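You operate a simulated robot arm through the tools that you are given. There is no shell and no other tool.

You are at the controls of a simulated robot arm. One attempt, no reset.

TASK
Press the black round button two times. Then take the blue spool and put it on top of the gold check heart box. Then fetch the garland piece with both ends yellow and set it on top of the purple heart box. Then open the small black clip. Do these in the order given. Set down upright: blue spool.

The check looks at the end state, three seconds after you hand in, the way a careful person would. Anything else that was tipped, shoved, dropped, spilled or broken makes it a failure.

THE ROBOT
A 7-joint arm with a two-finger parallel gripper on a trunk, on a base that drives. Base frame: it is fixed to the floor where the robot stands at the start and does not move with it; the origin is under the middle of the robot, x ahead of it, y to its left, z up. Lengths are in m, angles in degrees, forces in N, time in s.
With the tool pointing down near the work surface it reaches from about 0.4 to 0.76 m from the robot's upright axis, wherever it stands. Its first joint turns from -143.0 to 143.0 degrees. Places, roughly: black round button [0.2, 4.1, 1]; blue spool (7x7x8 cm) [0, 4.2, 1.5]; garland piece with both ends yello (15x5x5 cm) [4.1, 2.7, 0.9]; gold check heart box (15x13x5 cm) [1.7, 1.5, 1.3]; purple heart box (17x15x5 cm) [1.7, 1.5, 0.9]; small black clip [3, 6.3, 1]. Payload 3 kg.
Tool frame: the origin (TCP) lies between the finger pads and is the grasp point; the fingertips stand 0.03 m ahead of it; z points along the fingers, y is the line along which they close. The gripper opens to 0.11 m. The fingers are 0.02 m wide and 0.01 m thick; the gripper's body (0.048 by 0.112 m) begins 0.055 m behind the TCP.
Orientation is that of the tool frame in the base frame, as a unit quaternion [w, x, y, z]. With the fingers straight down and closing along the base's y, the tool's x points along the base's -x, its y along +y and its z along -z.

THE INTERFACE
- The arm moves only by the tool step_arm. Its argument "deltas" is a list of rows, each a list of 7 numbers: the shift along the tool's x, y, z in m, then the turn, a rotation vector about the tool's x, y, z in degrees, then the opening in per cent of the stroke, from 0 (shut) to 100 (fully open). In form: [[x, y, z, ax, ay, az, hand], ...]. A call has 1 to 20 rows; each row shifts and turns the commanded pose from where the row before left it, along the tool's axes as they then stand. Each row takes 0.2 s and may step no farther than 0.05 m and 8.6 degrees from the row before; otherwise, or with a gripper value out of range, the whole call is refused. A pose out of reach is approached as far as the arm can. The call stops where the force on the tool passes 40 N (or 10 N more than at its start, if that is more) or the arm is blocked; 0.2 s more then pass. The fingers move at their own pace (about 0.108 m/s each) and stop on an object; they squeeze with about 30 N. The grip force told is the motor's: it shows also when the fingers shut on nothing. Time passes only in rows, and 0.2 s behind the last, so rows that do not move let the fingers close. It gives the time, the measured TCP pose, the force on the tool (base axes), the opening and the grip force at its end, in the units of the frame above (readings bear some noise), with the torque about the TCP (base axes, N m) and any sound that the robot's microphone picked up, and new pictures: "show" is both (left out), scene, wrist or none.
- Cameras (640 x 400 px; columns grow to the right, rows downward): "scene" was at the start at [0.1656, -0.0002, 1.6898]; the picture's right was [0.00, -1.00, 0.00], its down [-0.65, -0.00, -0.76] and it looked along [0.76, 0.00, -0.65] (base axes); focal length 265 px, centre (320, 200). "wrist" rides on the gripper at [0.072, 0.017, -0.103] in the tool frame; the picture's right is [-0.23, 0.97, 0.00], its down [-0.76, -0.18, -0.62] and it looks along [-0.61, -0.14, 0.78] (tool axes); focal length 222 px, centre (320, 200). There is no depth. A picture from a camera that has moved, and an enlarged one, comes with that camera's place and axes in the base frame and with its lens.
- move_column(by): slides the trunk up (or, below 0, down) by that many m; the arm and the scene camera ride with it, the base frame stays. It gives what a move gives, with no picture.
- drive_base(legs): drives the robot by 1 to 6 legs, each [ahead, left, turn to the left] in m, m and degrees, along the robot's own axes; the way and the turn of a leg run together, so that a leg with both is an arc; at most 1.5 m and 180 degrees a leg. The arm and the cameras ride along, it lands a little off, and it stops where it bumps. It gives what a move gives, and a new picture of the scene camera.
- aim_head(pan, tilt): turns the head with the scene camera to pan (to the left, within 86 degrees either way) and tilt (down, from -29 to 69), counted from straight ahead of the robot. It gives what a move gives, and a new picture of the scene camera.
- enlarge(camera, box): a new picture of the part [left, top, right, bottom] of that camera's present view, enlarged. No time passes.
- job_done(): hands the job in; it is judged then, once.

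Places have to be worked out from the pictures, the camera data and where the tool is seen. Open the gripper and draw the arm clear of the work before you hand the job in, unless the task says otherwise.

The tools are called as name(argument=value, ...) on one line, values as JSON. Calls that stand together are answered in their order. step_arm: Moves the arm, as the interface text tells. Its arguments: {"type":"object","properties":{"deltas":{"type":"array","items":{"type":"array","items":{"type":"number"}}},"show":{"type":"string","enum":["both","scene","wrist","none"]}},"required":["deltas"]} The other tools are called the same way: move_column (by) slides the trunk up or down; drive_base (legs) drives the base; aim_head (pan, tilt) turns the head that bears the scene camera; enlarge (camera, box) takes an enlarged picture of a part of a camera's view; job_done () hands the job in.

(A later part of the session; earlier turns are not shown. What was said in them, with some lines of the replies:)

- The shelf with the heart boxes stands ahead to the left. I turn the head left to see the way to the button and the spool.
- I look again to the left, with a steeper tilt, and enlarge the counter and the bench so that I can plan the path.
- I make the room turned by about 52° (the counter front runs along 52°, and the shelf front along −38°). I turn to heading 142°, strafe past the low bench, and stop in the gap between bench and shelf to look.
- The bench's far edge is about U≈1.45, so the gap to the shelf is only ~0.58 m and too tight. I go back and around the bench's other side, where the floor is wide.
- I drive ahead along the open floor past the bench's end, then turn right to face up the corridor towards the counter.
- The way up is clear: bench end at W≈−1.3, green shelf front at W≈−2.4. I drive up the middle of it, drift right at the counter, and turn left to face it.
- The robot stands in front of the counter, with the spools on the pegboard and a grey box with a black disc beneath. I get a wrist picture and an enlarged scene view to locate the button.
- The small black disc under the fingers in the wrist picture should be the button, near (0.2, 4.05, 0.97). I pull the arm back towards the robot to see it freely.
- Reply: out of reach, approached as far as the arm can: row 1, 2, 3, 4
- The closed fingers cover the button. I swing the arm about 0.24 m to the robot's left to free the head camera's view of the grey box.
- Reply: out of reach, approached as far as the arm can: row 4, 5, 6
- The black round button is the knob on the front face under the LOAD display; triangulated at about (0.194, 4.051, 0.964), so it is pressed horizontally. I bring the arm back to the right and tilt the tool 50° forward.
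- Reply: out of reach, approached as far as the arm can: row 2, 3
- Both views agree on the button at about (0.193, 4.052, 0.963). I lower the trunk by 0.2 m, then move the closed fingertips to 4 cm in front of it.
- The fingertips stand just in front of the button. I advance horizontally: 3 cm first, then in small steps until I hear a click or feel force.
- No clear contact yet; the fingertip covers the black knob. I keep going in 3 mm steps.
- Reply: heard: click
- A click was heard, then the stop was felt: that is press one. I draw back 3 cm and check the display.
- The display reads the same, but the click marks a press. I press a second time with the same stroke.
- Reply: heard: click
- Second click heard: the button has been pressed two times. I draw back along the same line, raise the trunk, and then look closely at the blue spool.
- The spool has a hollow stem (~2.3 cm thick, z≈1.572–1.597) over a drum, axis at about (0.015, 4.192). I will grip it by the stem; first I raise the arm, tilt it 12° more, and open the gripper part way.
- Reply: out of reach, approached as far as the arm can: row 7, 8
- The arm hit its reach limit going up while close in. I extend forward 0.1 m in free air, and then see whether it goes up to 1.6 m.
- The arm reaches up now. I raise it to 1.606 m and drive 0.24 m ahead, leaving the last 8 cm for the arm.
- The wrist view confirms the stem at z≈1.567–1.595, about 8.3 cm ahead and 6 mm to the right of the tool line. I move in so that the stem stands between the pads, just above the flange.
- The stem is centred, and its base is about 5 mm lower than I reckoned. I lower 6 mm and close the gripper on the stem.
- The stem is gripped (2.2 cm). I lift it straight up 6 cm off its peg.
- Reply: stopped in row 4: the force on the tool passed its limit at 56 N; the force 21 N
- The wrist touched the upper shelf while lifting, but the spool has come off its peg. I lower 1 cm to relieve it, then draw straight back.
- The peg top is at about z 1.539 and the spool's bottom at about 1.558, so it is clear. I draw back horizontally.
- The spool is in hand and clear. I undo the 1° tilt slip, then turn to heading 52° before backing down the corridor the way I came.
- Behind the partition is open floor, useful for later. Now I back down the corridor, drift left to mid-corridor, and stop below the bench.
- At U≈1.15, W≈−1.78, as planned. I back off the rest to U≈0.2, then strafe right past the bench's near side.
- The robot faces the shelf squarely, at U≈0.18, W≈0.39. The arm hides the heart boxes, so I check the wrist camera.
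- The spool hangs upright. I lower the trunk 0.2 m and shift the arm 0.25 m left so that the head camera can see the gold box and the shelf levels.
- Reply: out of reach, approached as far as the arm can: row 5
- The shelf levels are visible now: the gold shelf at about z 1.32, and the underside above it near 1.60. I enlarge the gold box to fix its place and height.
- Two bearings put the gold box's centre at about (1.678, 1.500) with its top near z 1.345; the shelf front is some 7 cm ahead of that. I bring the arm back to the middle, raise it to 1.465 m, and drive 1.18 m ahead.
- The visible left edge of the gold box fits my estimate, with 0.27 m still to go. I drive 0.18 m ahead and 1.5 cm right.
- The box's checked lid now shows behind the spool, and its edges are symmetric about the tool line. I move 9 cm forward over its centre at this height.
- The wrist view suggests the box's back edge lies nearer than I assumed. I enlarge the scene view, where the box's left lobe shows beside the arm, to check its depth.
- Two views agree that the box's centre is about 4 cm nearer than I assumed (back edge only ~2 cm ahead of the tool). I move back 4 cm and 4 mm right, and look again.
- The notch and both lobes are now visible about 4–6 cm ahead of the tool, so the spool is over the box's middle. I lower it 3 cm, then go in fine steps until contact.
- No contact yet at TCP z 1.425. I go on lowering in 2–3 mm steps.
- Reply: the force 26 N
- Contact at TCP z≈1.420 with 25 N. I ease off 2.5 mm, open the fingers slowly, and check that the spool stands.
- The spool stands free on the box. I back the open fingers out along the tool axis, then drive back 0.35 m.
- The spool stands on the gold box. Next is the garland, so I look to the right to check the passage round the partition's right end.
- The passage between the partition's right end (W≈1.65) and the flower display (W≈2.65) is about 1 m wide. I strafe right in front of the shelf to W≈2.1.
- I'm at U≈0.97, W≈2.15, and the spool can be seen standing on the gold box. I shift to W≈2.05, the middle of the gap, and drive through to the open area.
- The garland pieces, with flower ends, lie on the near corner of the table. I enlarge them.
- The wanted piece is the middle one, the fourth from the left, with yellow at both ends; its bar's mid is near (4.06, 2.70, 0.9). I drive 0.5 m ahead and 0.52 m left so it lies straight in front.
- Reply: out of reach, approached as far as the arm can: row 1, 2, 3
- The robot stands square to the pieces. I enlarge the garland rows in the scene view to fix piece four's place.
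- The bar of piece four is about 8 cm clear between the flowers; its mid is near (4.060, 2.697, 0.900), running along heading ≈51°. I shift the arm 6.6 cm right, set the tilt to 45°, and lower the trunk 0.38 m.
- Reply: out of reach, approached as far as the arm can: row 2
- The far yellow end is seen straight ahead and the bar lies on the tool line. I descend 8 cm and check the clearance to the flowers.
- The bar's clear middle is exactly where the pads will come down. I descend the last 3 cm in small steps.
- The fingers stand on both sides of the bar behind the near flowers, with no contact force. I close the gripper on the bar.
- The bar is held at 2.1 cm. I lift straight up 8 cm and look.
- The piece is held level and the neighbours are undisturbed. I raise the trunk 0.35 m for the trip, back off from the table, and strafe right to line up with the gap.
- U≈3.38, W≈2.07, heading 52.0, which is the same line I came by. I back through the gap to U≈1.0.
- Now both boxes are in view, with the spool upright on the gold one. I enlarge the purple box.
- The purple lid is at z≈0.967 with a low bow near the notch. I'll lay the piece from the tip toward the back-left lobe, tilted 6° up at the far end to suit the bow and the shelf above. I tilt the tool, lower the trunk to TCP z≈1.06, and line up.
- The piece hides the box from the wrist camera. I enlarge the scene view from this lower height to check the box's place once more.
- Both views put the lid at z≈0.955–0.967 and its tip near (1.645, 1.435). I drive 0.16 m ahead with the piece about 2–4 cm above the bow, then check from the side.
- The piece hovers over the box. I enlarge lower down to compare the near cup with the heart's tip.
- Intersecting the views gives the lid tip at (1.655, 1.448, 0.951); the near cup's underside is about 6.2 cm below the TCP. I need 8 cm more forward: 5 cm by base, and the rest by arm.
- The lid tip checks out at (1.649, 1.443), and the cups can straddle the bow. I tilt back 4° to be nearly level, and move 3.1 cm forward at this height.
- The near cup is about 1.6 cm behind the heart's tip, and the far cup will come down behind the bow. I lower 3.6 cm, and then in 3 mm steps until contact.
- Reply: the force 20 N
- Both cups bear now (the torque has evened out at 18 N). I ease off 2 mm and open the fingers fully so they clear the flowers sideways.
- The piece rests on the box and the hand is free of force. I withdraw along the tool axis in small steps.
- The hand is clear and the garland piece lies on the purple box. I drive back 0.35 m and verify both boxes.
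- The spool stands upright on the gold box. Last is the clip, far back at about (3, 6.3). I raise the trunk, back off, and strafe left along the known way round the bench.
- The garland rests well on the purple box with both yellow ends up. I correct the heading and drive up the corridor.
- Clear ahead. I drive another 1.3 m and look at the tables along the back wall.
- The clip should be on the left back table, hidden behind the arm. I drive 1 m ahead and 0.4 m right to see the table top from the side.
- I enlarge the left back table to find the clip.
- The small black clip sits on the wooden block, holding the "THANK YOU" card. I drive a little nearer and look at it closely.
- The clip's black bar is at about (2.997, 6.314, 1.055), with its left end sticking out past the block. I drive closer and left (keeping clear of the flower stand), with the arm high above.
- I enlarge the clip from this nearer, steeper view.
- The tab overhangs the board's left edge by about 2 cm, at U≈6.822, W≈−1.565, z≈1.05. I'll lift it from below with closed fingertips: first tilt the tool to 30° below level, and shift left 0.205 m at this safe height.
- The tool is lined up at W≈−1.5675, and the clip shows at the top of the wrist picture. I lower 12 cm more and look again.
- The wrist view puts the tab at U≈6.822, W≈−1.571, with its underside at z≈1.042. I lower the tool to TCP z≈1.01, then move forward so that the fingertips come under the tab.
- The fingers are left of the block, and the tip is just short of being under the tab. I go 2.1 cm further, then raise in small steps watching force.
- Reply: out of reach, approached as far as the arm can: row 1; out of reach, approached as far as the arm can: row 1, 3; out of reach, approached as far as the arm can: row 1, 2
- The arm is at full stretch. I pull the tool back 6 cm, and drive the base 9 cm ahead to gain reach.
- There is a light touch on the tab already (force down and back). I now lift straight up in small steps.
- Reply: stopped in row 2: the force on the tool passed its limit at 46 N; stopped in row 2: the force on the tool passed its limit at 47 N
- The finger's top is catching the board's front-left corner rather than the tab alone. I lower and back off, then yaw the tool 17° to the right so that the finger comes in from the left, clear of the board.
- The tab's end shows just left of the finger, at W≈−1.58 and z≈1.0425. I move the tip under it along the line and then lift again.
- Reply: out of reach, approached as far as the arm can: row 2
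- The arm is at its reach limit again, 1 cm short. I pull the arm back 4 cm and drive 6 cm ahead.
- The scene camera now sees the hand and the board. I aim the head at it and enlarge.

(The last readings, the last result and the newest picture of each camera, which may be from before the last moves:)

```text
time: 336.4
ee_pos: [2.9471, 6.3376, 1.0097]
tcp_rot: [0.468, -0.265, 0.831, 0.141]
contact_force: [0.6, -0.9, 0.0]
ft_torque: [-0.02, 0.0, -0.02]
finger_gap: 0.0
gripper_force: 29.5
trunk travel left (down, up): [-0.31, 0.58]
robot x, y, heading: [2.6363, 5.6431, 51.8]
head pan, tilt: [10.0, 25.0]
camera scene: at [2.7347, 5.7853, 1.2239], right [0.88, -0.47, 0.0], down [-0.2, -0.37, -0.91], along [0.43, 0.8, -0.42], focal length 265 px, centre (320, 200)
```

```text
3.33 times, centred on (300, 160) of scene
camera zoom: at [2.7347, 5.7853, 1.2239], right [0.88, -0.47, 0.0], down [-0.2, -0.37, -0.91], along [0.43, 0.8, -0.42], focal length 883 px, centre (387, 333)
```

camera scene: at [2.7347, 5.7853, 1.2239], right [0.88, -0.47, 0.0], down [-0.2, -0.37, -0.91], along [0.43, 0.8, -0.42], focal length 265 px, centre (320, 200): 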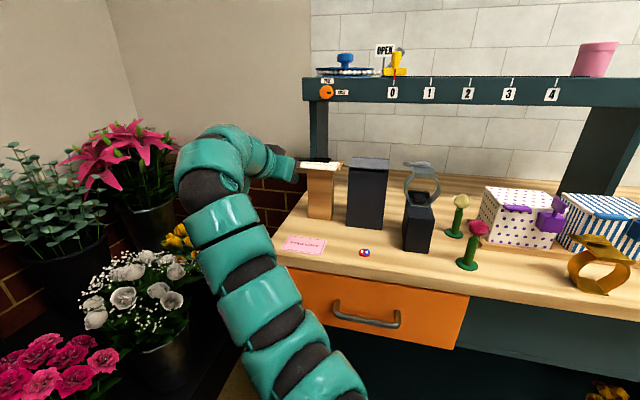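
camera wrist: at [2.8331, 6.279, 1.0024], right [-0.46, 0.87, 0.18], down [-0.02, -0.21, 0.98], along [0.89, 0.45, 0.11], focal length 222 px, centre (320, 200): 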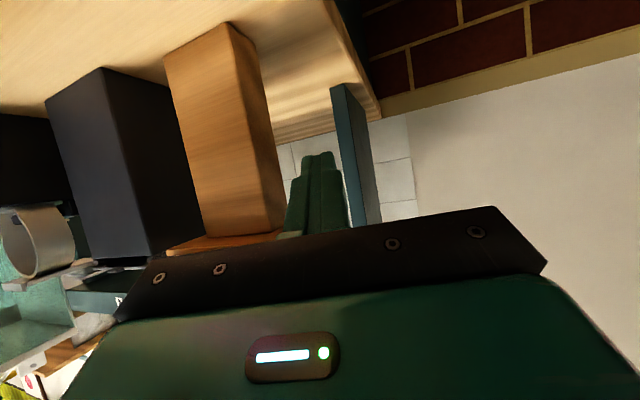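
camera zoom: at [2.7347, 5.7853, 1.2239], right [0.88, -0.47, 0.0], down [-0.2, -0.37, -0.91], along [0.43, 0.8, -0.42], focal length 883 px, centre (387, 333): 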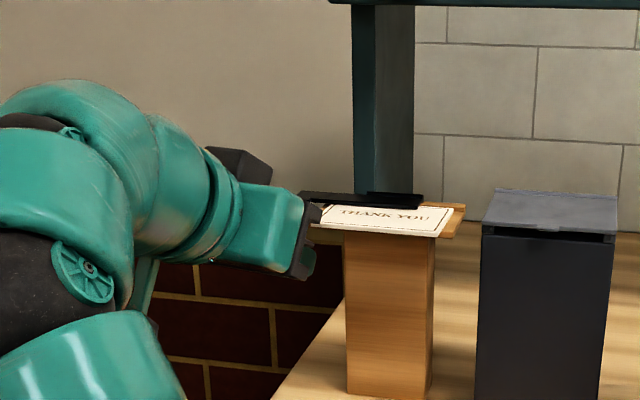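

Now I can watch the clip from the side. I lift straight up in small steps.

step_arm(deltas=[[-0.0085, 0, -0.0052, 0, 0, 0, 0], [-0.0043, 0, -0.0026, 0, 0, 0, 0], [0, 0, 0, 0, 0, 0, 0]], show="none")

step_arm(deltas=[[-0.0043, 0, -0.0026, 0, 0, 0, 0], [-0.0043, 0, -0.0026, 0, 0, 0, 0], [0, 0, 0, 0, 0, 0, 0]], show="none")

enlarge(camera="scene", box=[270, 130, 350, 200])

```text
time: 337.2
ee_pos: [2.9462, 6.3374, 1.0254]
tcp_rot: [0.468, -0.265, 0.831, 0.14]
contact_force: [-0.4, 0.2, 0.2]
ft_torque: [0.01, 0.03, -0.04]
finger_gap: 0.0
gripper_force: 30.5
trunk travel left (down, up): [-0.31, 0.58]
robot x, y, heading: [2.641, 5.6417, 51.8]
head pan, tilt: [10.0, 25.0]
```

```text
time: 338.0
ee_pos: [2.9455, 6.3386, 1.0344]
tcp_rot: [0.468, -0.264, 0.832, 0.14]
contact_force: [-0.4, -0.4, -0.6]
ft_torque: [-0.01, 0.0, 0.04]
finger_gap: 0.0002
gripper_force: 30.4
trunk travel left (down, up): [-0.31, 0.58]
robot x, y, heading: [2.6385, 5.6419, 51.7]
head pan, tilt: [10.0, 25.0]
```

```text
5.71 times, centred on (310, 165) of scene
camera zoom: at [2.7347, 5.7853, 1.224], right [0.88, -0.47, 0.0], down [-0.2, -0.37, -0.91], along [0.43, 0.8, -0.42], focal length 1514 px, centre (377, 400)
```

zoom: 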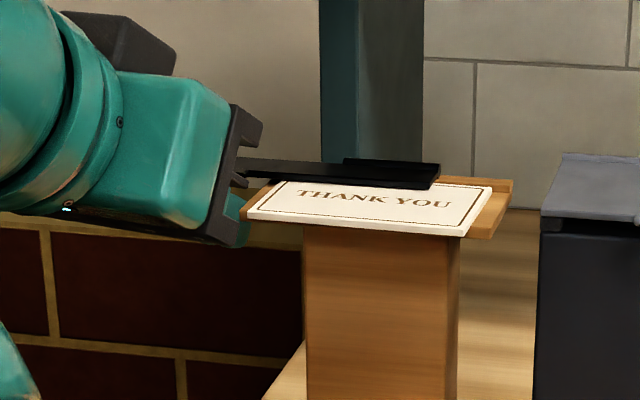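

No force yet at TCP z 1.034. I lift further in 4–5 mm steps.

step_arm(deltas=[[-0.0043, 0, -0.0026, 0, 0, 0, 0], [0, 0, 0, 0, 0, 0, 0]], show="none")

step_arm(deltas=[[-0.0043, 0, -0.0026, 0, 0, 0, 0], [0, 0, 0, 0, 0, 0, 0]], show="none")

step_arm(deltas=[[-0.0043, 0, -0.0026, 0, 0, 0, 0], [0, 0, 0, 0, 0, 0, 0]], show="none")

enlarge(camera="scene", box=[270, 130, 350, 200])

```text
time: 338.6
ee_pos: [2.947, 6.3383, 1.0391]
tcp_rot: [0.467, -0.265, 0.832, 0.14]
contact_force: [-0.6, -2.4, -4.0]
ft_torque: [0.01, 0.02, -0.02]
finger_gap: 0.0003
gripper_force: 29.6
trunk travel left (down, up): [-0.31, 0.58]
robot x, y, heading: [2.6427, 5.6417, 52.0]
head pan, tilt: [10.0, 25.0]
```

```text
time: 339.2
ee_pos: [2.9459, 6.3392, 1.0467]
tcp_rot: [0.468, -0.265, 0.831, 0.141]
contact_force: [0.1, 0.6, 0.6]
ft_torque: [0.01, -0.02, -0.01]
finger_gap: 0.0
gripper_force: 29.7
trunk travel left (down, up): [-0.31, 0.58]
robot x, y, heading: [2.6408, 5.639, 52.0]
head pan, tilt: [10.0, 25.0]
```

```text
time: 339.8
ee_pos: [2.9456, 6.3379, 1.0504]
tcp_rot: [0.469, -0.264, 0.831, 0.141]
contact_force: [0.7, 1.0, -0.1]
ft_torque: [-0.02, -0.03, 0.01]
finger_gap: 0.0
gripper_force: 29.8
trunk travel left (down, up): [-0.31, 0.58]
robot x, y, heading: [2.6428, 5.6401, 52.0]
head pan, tilt: [10.0, 25.0]
```

```text
5.71 times, centred on (310, 165) of scene
camera zoom: at [2.7346, 5.7853, 1.224], right [0.88, -0.47, 0.0], down [-0.2, -0.37, -0.91], along [0.43, 0.8, -0.42], focal length 1514 px, centre (377, 400)
```

zoom: 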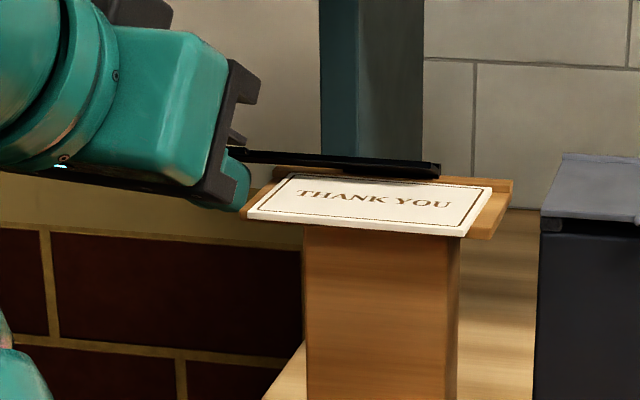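

The clip is turning open about its rear edge with little force. I keep lifting and follow it.

step_arm(deltas=[[-0.0043, 0, -0.0026, 0, 0, 0, 0], [-0.0043, 0, -0.0026, 0, 0, 0, 0], [0, 0, 0, 0, 0, 0, 0]], show="none")

enlarge(camera="scene", box=[270, 130, 350, 200])

step_arm(deltas=[[-0.0043, 0, -0.0026, 0, 0, 0, 0], [-0.0043, 0, -0.0026, 0, 0, 0, 0], [0, 0, 0, 0, 0, 0, 0]], show="wrist")

enlarge(camera="scene", box=[270, 130, 350, 200])

```text
time: 340.6
ee_pos: [2.9467, 6.338, 1.0501]
tcp_rot: [0.467, -0.265, 0.832, 0.14]
contact_force: [-0.9, 1.1, 0.0]
ft_torque: [-0.04, -0.03, -0.01]
finger_gap: 0.0001
gripper_force: 29.9
out of reach, approached as far as the arm can: row 1, 2
trunk travel left (down, up): [-0.31, 0.58]
robot x, y, heading: [2.6448, 5.6416, 51.6]
head pan, tilt: [10.0, 25.0]
```

```text
5.71 times, centred on (310, 165) of scene
camera zoom: at [2.7347, 5.7853, 1.224], right [0.88, -0.47, 0.0], down [-0.2, -0.37, -0.91], along [0.43, 0.8, -0.42], focal length 1514 px, centre (377, 400)
```

zoom: 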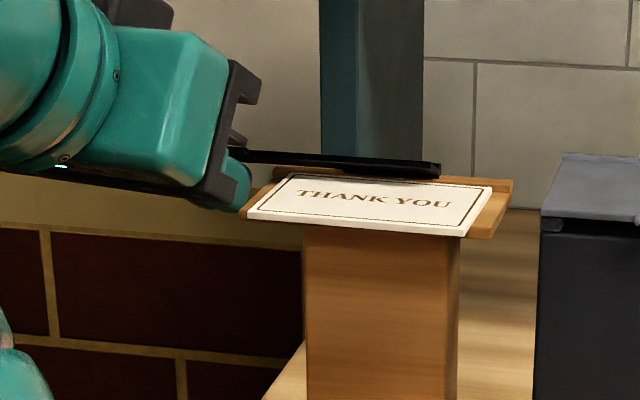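

```text
time: 341.4
ee_pos: [2.9461, 6.3375, 1.0505]
tcp_rot: [0.469, -0.265, 0.831, 0.141]
contact_force: [-0.1, 0.2, 0.3]
ft_torque: [0.0, 0.03, -0.03]
finger_gap: 0.0
gripper_force: 29.7
out of reach, approached as far as the arm can: row 1, 2
trunk travel left (down, up): [-0.31, 0.58]
robot x, y, heading: [2.6389, 5.6427, 52.0]
head pan, tilt: [10.0, 25.0]
camera wrist: at [2.8327, 6.2797, 1.0422], right [-0.46, 0.87, 0.18], down [-0.02, -0.21, 0.98], along [0.89, 0.45, 0.11], focal length 222 px, centre (320, 200)
```

wrist: 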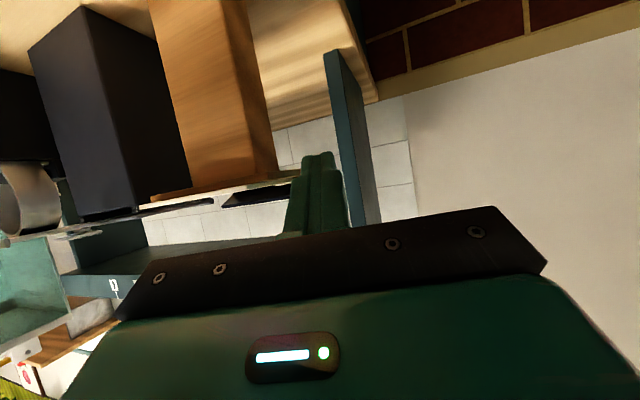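

```text
5.71 times, centred on (310, 165) of scene
camera zoom: at [2.7347, 5.7853, 1.224], right [0.88, -0.47, 0.0], down [-0.2, -0.37, -0.91], along [0.43, 0.8, -0.42], focal length 1514 px, centre (377, 400)
```

zoom: 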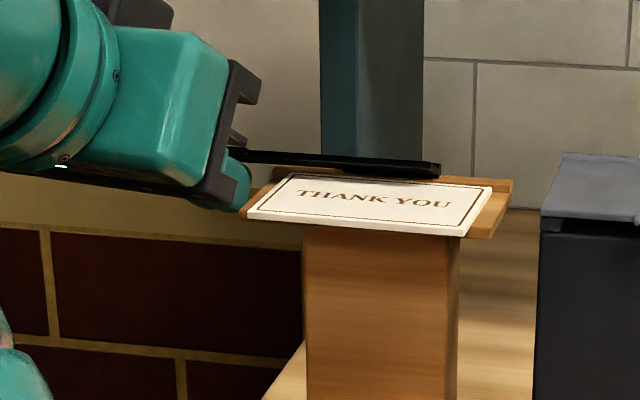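

The arm cannot go higher in this posture, but the trunk can. I raise the trunk 1.5 cm and look.

move_column(by=0.015)

enlarge(camera="scene", box=[270, 130, 350, 200])

```text
time: 342.0
ee_pos: [2.9456, 6.3374, 1.0655]
tcp_rot: [0.468, -0.264, 0.831, 0.141]
contact_force: [-0.3, 0.3, -0.3]
ft_torque: [0.01, 0.0, -0.01]
finger_gap: 0.0
gripper_force: 29.7
trunk travel left (down, up): [-0.325, 0.565]
robot x, y, heading: [2.6377, 5.6407, 52.1]
head pan, tilt: [10.0, 25.0]
```

```text
5.71 times, centred on (310, 165) of scene
camera zoom: at [2.7348, 5.7855, 1.239], right [0.88, -0.47, 0.0], down [-0.2, -0.37, -0.91], along [0.43, 0.8, -0.42], focal length 1514 px, centre (377, 400)
```

zoom: 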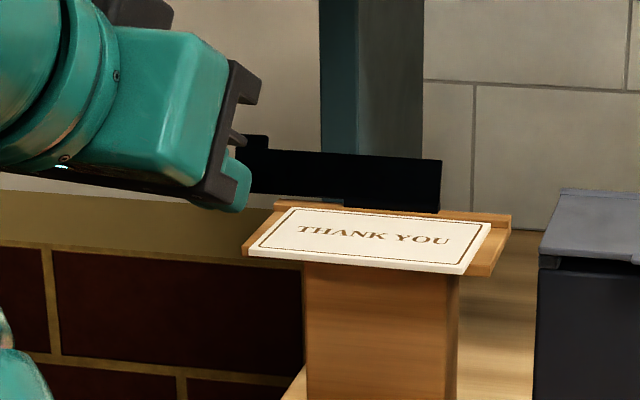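

The clip's plate has swung up to nearly upright. I raise another 1 cm to open it as far as it goes.

move_column(by=0.012)

enlarge(camera="scene", box=[270, 130, 350, 200])

```text
time: 342.6
ee_pos: [2.9467, 6.3381, 1.0764]
tcp_rot: [0.469, -0.265, 0.831, 0.141]
contact_force: [1.1, 0.3, 0.3]
ft_torque: [0.0, -0.02, -0.01]
finger_gap: 0.0
gripper_force: 30.2
trunk travel left (down, up): [-0.337, 0.553]
robot x, y, heading: [2.6389, 5.6434, 51.9]
head pan, tilt: [10.0, 25.0]
```

```text
5.71 times, centred on (310, 165) of scene
camera zoom: at [2.7348, 5.7855, 1.251], right [0.88, -0.47, 0.0], down [-0.2, -0.37, -0.91], along [0.43, 0.8, -0.42], focal length 1514 px, centre (377, 400)
```

zoom: 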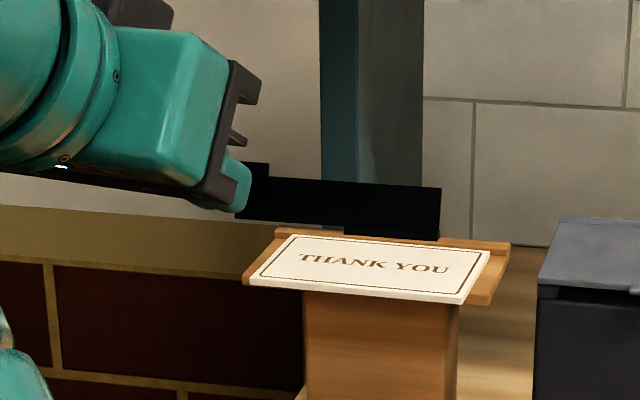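

The plate stands upright and takes no force. I back the tool straight away 8 cm and see whether it stays open.

step_arm(deltas=[[0.01, -0.006, -0.0162, 0, 0, 0, 0], [0.02, -0.0119, -0.0324, 0, 0, 0, 0], [0, 0, 0, 0, 0, 0, 0]], show="none")

enlarge(camera="scene", box=[270, 130, 350, 200])

```text
time: 343.4
ee_pos: [2.9106, 6.2924, 1.0773]
tcp_rot: [0.468, -0.265, 0.831, 0.141]
contact_force: [0.3, 0.8, 0.2]
ft_torque: [-0.03, 0.02, -0.01]
finger_gap: 0.0
gripper_force: 30.1
trunk travel left (down, up): [-0.337, 0.553]
robot x, y, heading: [2.6396, 5.6387, 51.7]
head pan, tilt: [10.0, 25.0]
```

```text
5.71 times, centred on (310, 165) of scene
camera zoom: at [2.7346, 5.7853, 1.251], right [0.88, -0.47, 0.0], down [-0.2, -0.37, -0.91], along [0.43, 0.8, -0.42], focal length 1514 px, centre (377, 400)
```

zoom: 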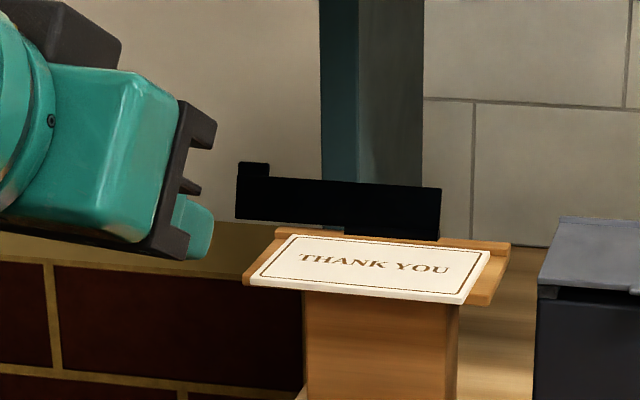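

The clip stays open on its own. I drive back 0.35 m, raise the trunk, and check it from above.

drive_base(legs=[[-0.35, 0, 0]])

move_column(by=0.45)

aim_head(pan=15, tilt=40)

enlarge(camera="scene", box=[200, 60, 440, 240])

```text
time: 345.7
ee_pos: [2.6935, 6.0208, 1.0755]
tcp_rot: [0.467, -0.268, 0.831, 0.142]
contact_force: [0.1, 0.2, -0.4]
ft_torque: [0.03, 0.01, -0.02]
finger_gap: 0.0
gripper_force: 29.9
trunk travel left (down, up): [-0.337, 0.553]
robot x, y, heading: [2.4279, 5.3685, 52.3]
head pan, tilt: [10.0, 25.0]
camera scene: at [2.5212, 5.5132, 1.251], right [0.89, -0.47, 0.0], down [-0.2, -0.37, -0.91], along [0.42, 0.8, -0.42], focal length 265 px, centre (320, 200)
```

scene: 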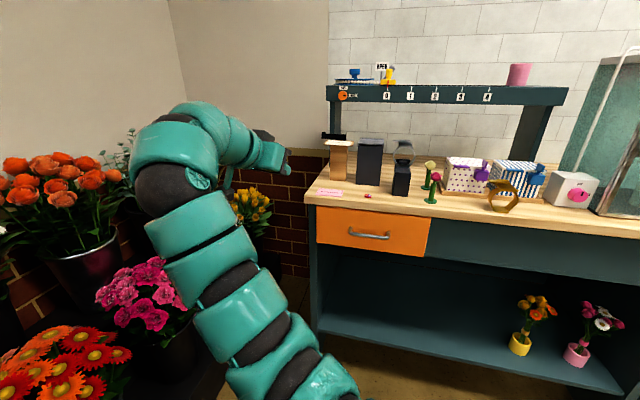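

```text
refused: 0.45 is not a number from -0.4 to 0.4
```

```text
time: 346.4
ee_pos: [2.6927, 6.021, 1.0767]
tcp_rot: [0.468, -0.268, 0.83, 0.143]
contact_force: [-0.5, -0.6, -0.2]
ft_torque: [0.04, 0.0, -0.03]
finger_gap: 0.0
gripper_force: 30.3
trunk travel left (down, up): [-0.337, 0.553]
robot x, y, heading: [2.4291, 5.3673, 52.3]
head pan, tilt: [15.0, 40.0]
camera scene: at [2.5113, 5.5102, 1.2277], right [0.92, -0.39, 0.0], down [-0.25, -0.59, -0.77], along [0.3, 0.71, -0.64], focal length 265 px, centre (320, 200)
```

scene: 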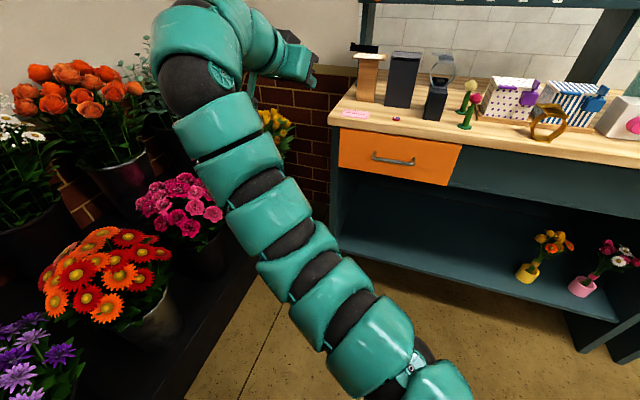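

```text
2.22 times, centred on (320, 150) of scene
camera zoom: at [2.5113, 5.5102, 1.2277], right [0.92, -0.39, 0.0], down [-0.25, -0.59, -0.77], along [0.3, 0.71, -0.64], focal length 589 px, centre (320, 311)
```

zoom: 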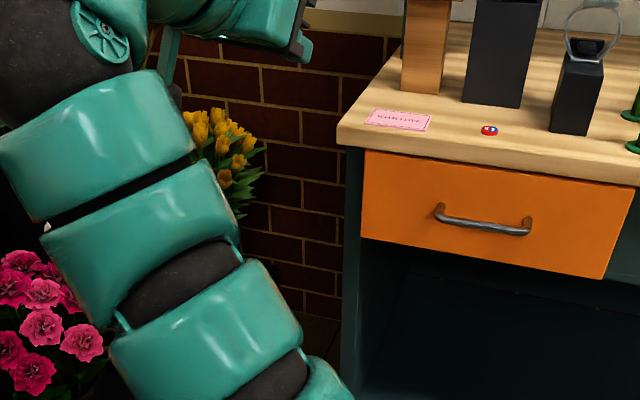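

I raise the trunk 0.4 m and look down on the clip.

move_column(by=0.4)

aim_head(pan=15, tilt=38)

enlarge(camera="scene", box=[320, 110, 400, 190])

```text
time: 350.3
ee_pos: [2.6926, 6.0209, 1.4774]
tcp_rot: [0.468, -0.268, 0.83, 0.142]
contact_force: [0.3, 0.8, 0.8]
ft_torque: [0.0, 0.03, 0.03]
finger_gap: 0.0
gripper_force: 30.0
trunk travel left (down, up): [-0.737, 0.153]
robot x, y, heading: [2.4276, 5.3706, 52.4]
head pan, tilt: [15.0, 40.0]
```

```text
time: 350.9
ee_pos: [2.6931, 6.0217, 1.4774]
tcp_rot: [0.467, -0.268, 0.831, 0.142]
contact_force: [0.2, 0.7, -0.7]
ft_torque: [0.01, -0.03, 0.03]
finger_gap: 0.0002
gripper_force: 30.1
trunk travel left (down, up): [-0.737, 0.153]
robot x, y, heading: [2.4276, 5.3677, 52.3]
head pan, tilt: [15.0, 38.0]
camera scene: at [2.5117, 5.5114, 1.6306], right [0.92, -0.39, 0.0], down [-0.24, -0.57, -0.79], along [0.3, 0.73, -0.62], focal length 265 px, centre (320, 200)
```

scene: 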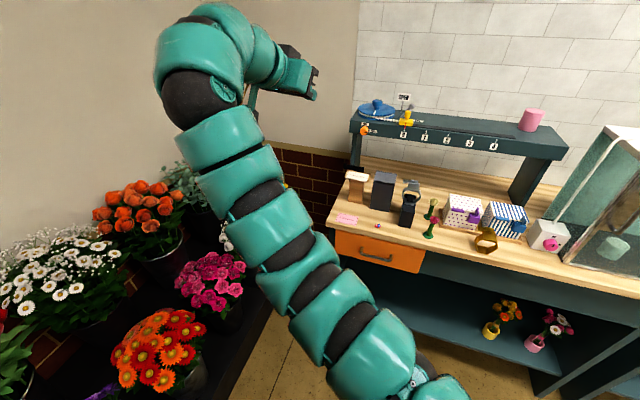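

```text
5.00 times, centred on (360, 150) of scene
camera zoom: at [2.5117, 5.5114, 1.6306], right [0.92, -0.39, 0.0], down [-0.24, -0.57, -0.79], along [0.3, 0.73, -0.62], focal length 1324 px, centre (120, 450)
```

zoom: 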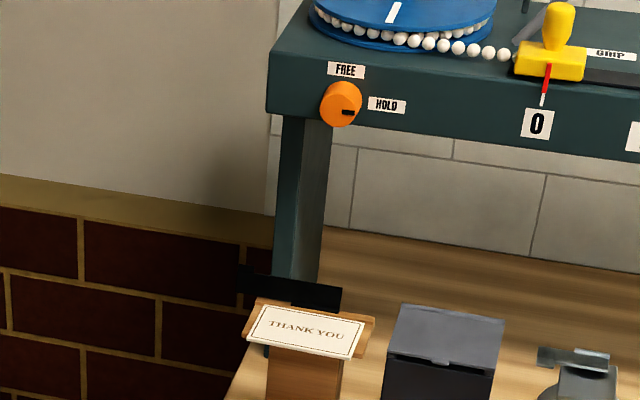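

The clip's plate stands open behind the card, and nothing around it has been disturbed. I open the gripper and draw the robot back from the table.

step_arm(deltas=[[0, 0, 0, 0, 0, 0, 60], [0, 0, 0, 0, 0, 0, 100], [0, 0, 0, 0, 0, 0, 100], [0, 0, 0, 0, 0, 0, 100]], show="none")

drive_base(legs=[[-0.3, -0.2, 0]])

enlarge(camera="scene", box=[280, 120, 480, 260])

```text
time: 351.9
ee_pos: [2.694, 6.0211, 1.4779]
tcp_rot: [0.467, -0.268, 0.83, 0.142]
contact_force: [0.7, 0.6, -0.9]
ft_torque: [-0.04, -0.04, 0.02]
finger_gap: 0.11
gripper_force: 0.1
trunk travel left (down, up): [-0.737, 0.153]
robot x, y, heading: [2.4283, 5.3693, 52.4]
head pan, tilt: [15.0, 38.0]
```

```text
time: 354.2
ee_pos: [2.6657, 5.6586, 1.4777]
tcp_rot: [0.468, -0.271, 0.829, 0.146]
contact_force: [0.9, -0.3, 0.0]
ft_torque: [-0.01, 0.0, 0.03]
finger_gap: 0.11
gripper_force: 0.1
trunk travel left (down, up): [-0.737, 0.153]
robot x, y, heading: [2.4066, 5.0062, 52.6]
head pan, tilt: [15.0, 38.0]
camera scene: at [2.4879, 5.1476, 1.6308], right [0.93, -0.38, 0.0], down [-0.23, -0.57, -0.79], along [0.3, 0.73, -0.62], focal length 265 px, centre (320, 200)
```

scene: 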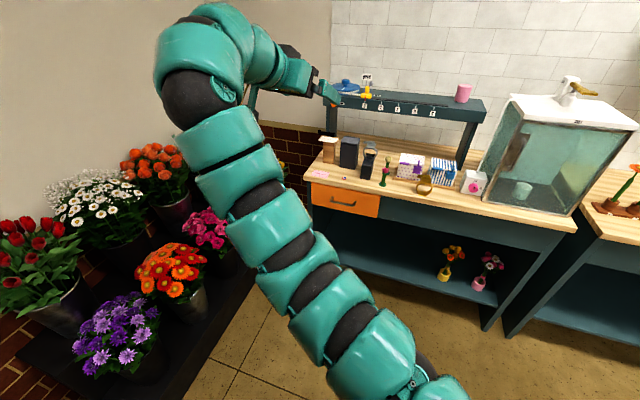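

```text
2.86 times, centred on (380, 190) of scene
camera zoom: at [2.4879, 5.1476, 1.6308], right [0.93, -0.38, 0.0], down [-0.23, -0.57, -0.79], along [0.3, 0.73, -0.62], focal length 757 px, centre (149, 229)
```

zoom: 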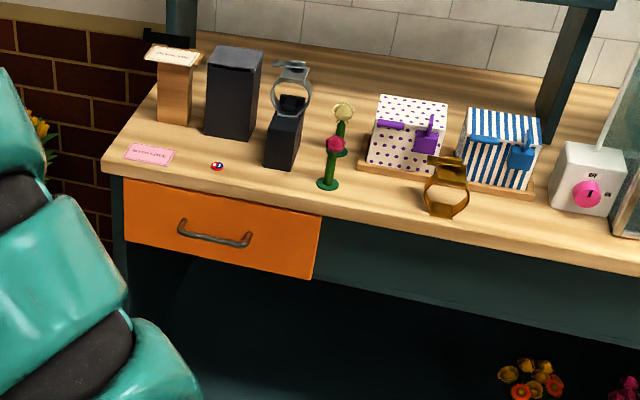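

All four jobs are done: the button was pressed twice, the spool stands on the gold box, the garland piece lies on the purple box, and the clip stays open. The gripper is open and the arm is clear, so I hand in.

job_done()

```text
The job is handed in.
```

I did all four steps in the order given and handed the job in; I don't have the verdict.

1. **Black round button:** I pressed it twice and heard a click each time. The machine's display still read "0.0 m LOAD" when I checked after the first press, and I did not read it again after the second.
2. **Blue spool:** it stands upright on the gold check heart box.
3. **Garland piece with both ends yellow:** it rests on the purple heart box, laid across the box's bow. I saw it settled from above after letting go.
4. **Small black clip:** this is the clip holding the "THANK YOU" card on the wooden block. I lifted its plate to about upright, and it stayed open after I drew away.

- **Contacts:** While lifting the spool, the arm touched the underside of the shelf above (56 N). While reaching for the clip, the finger twice caught the corner of the card block (about 46 N each). I saw nothing moved or knocked over by these.
- **Last look:** I last saw the spool and the garland before going to the clip. I did not drive back to look at them again before handing in.

The gripper is open and the arm is clear of the work.
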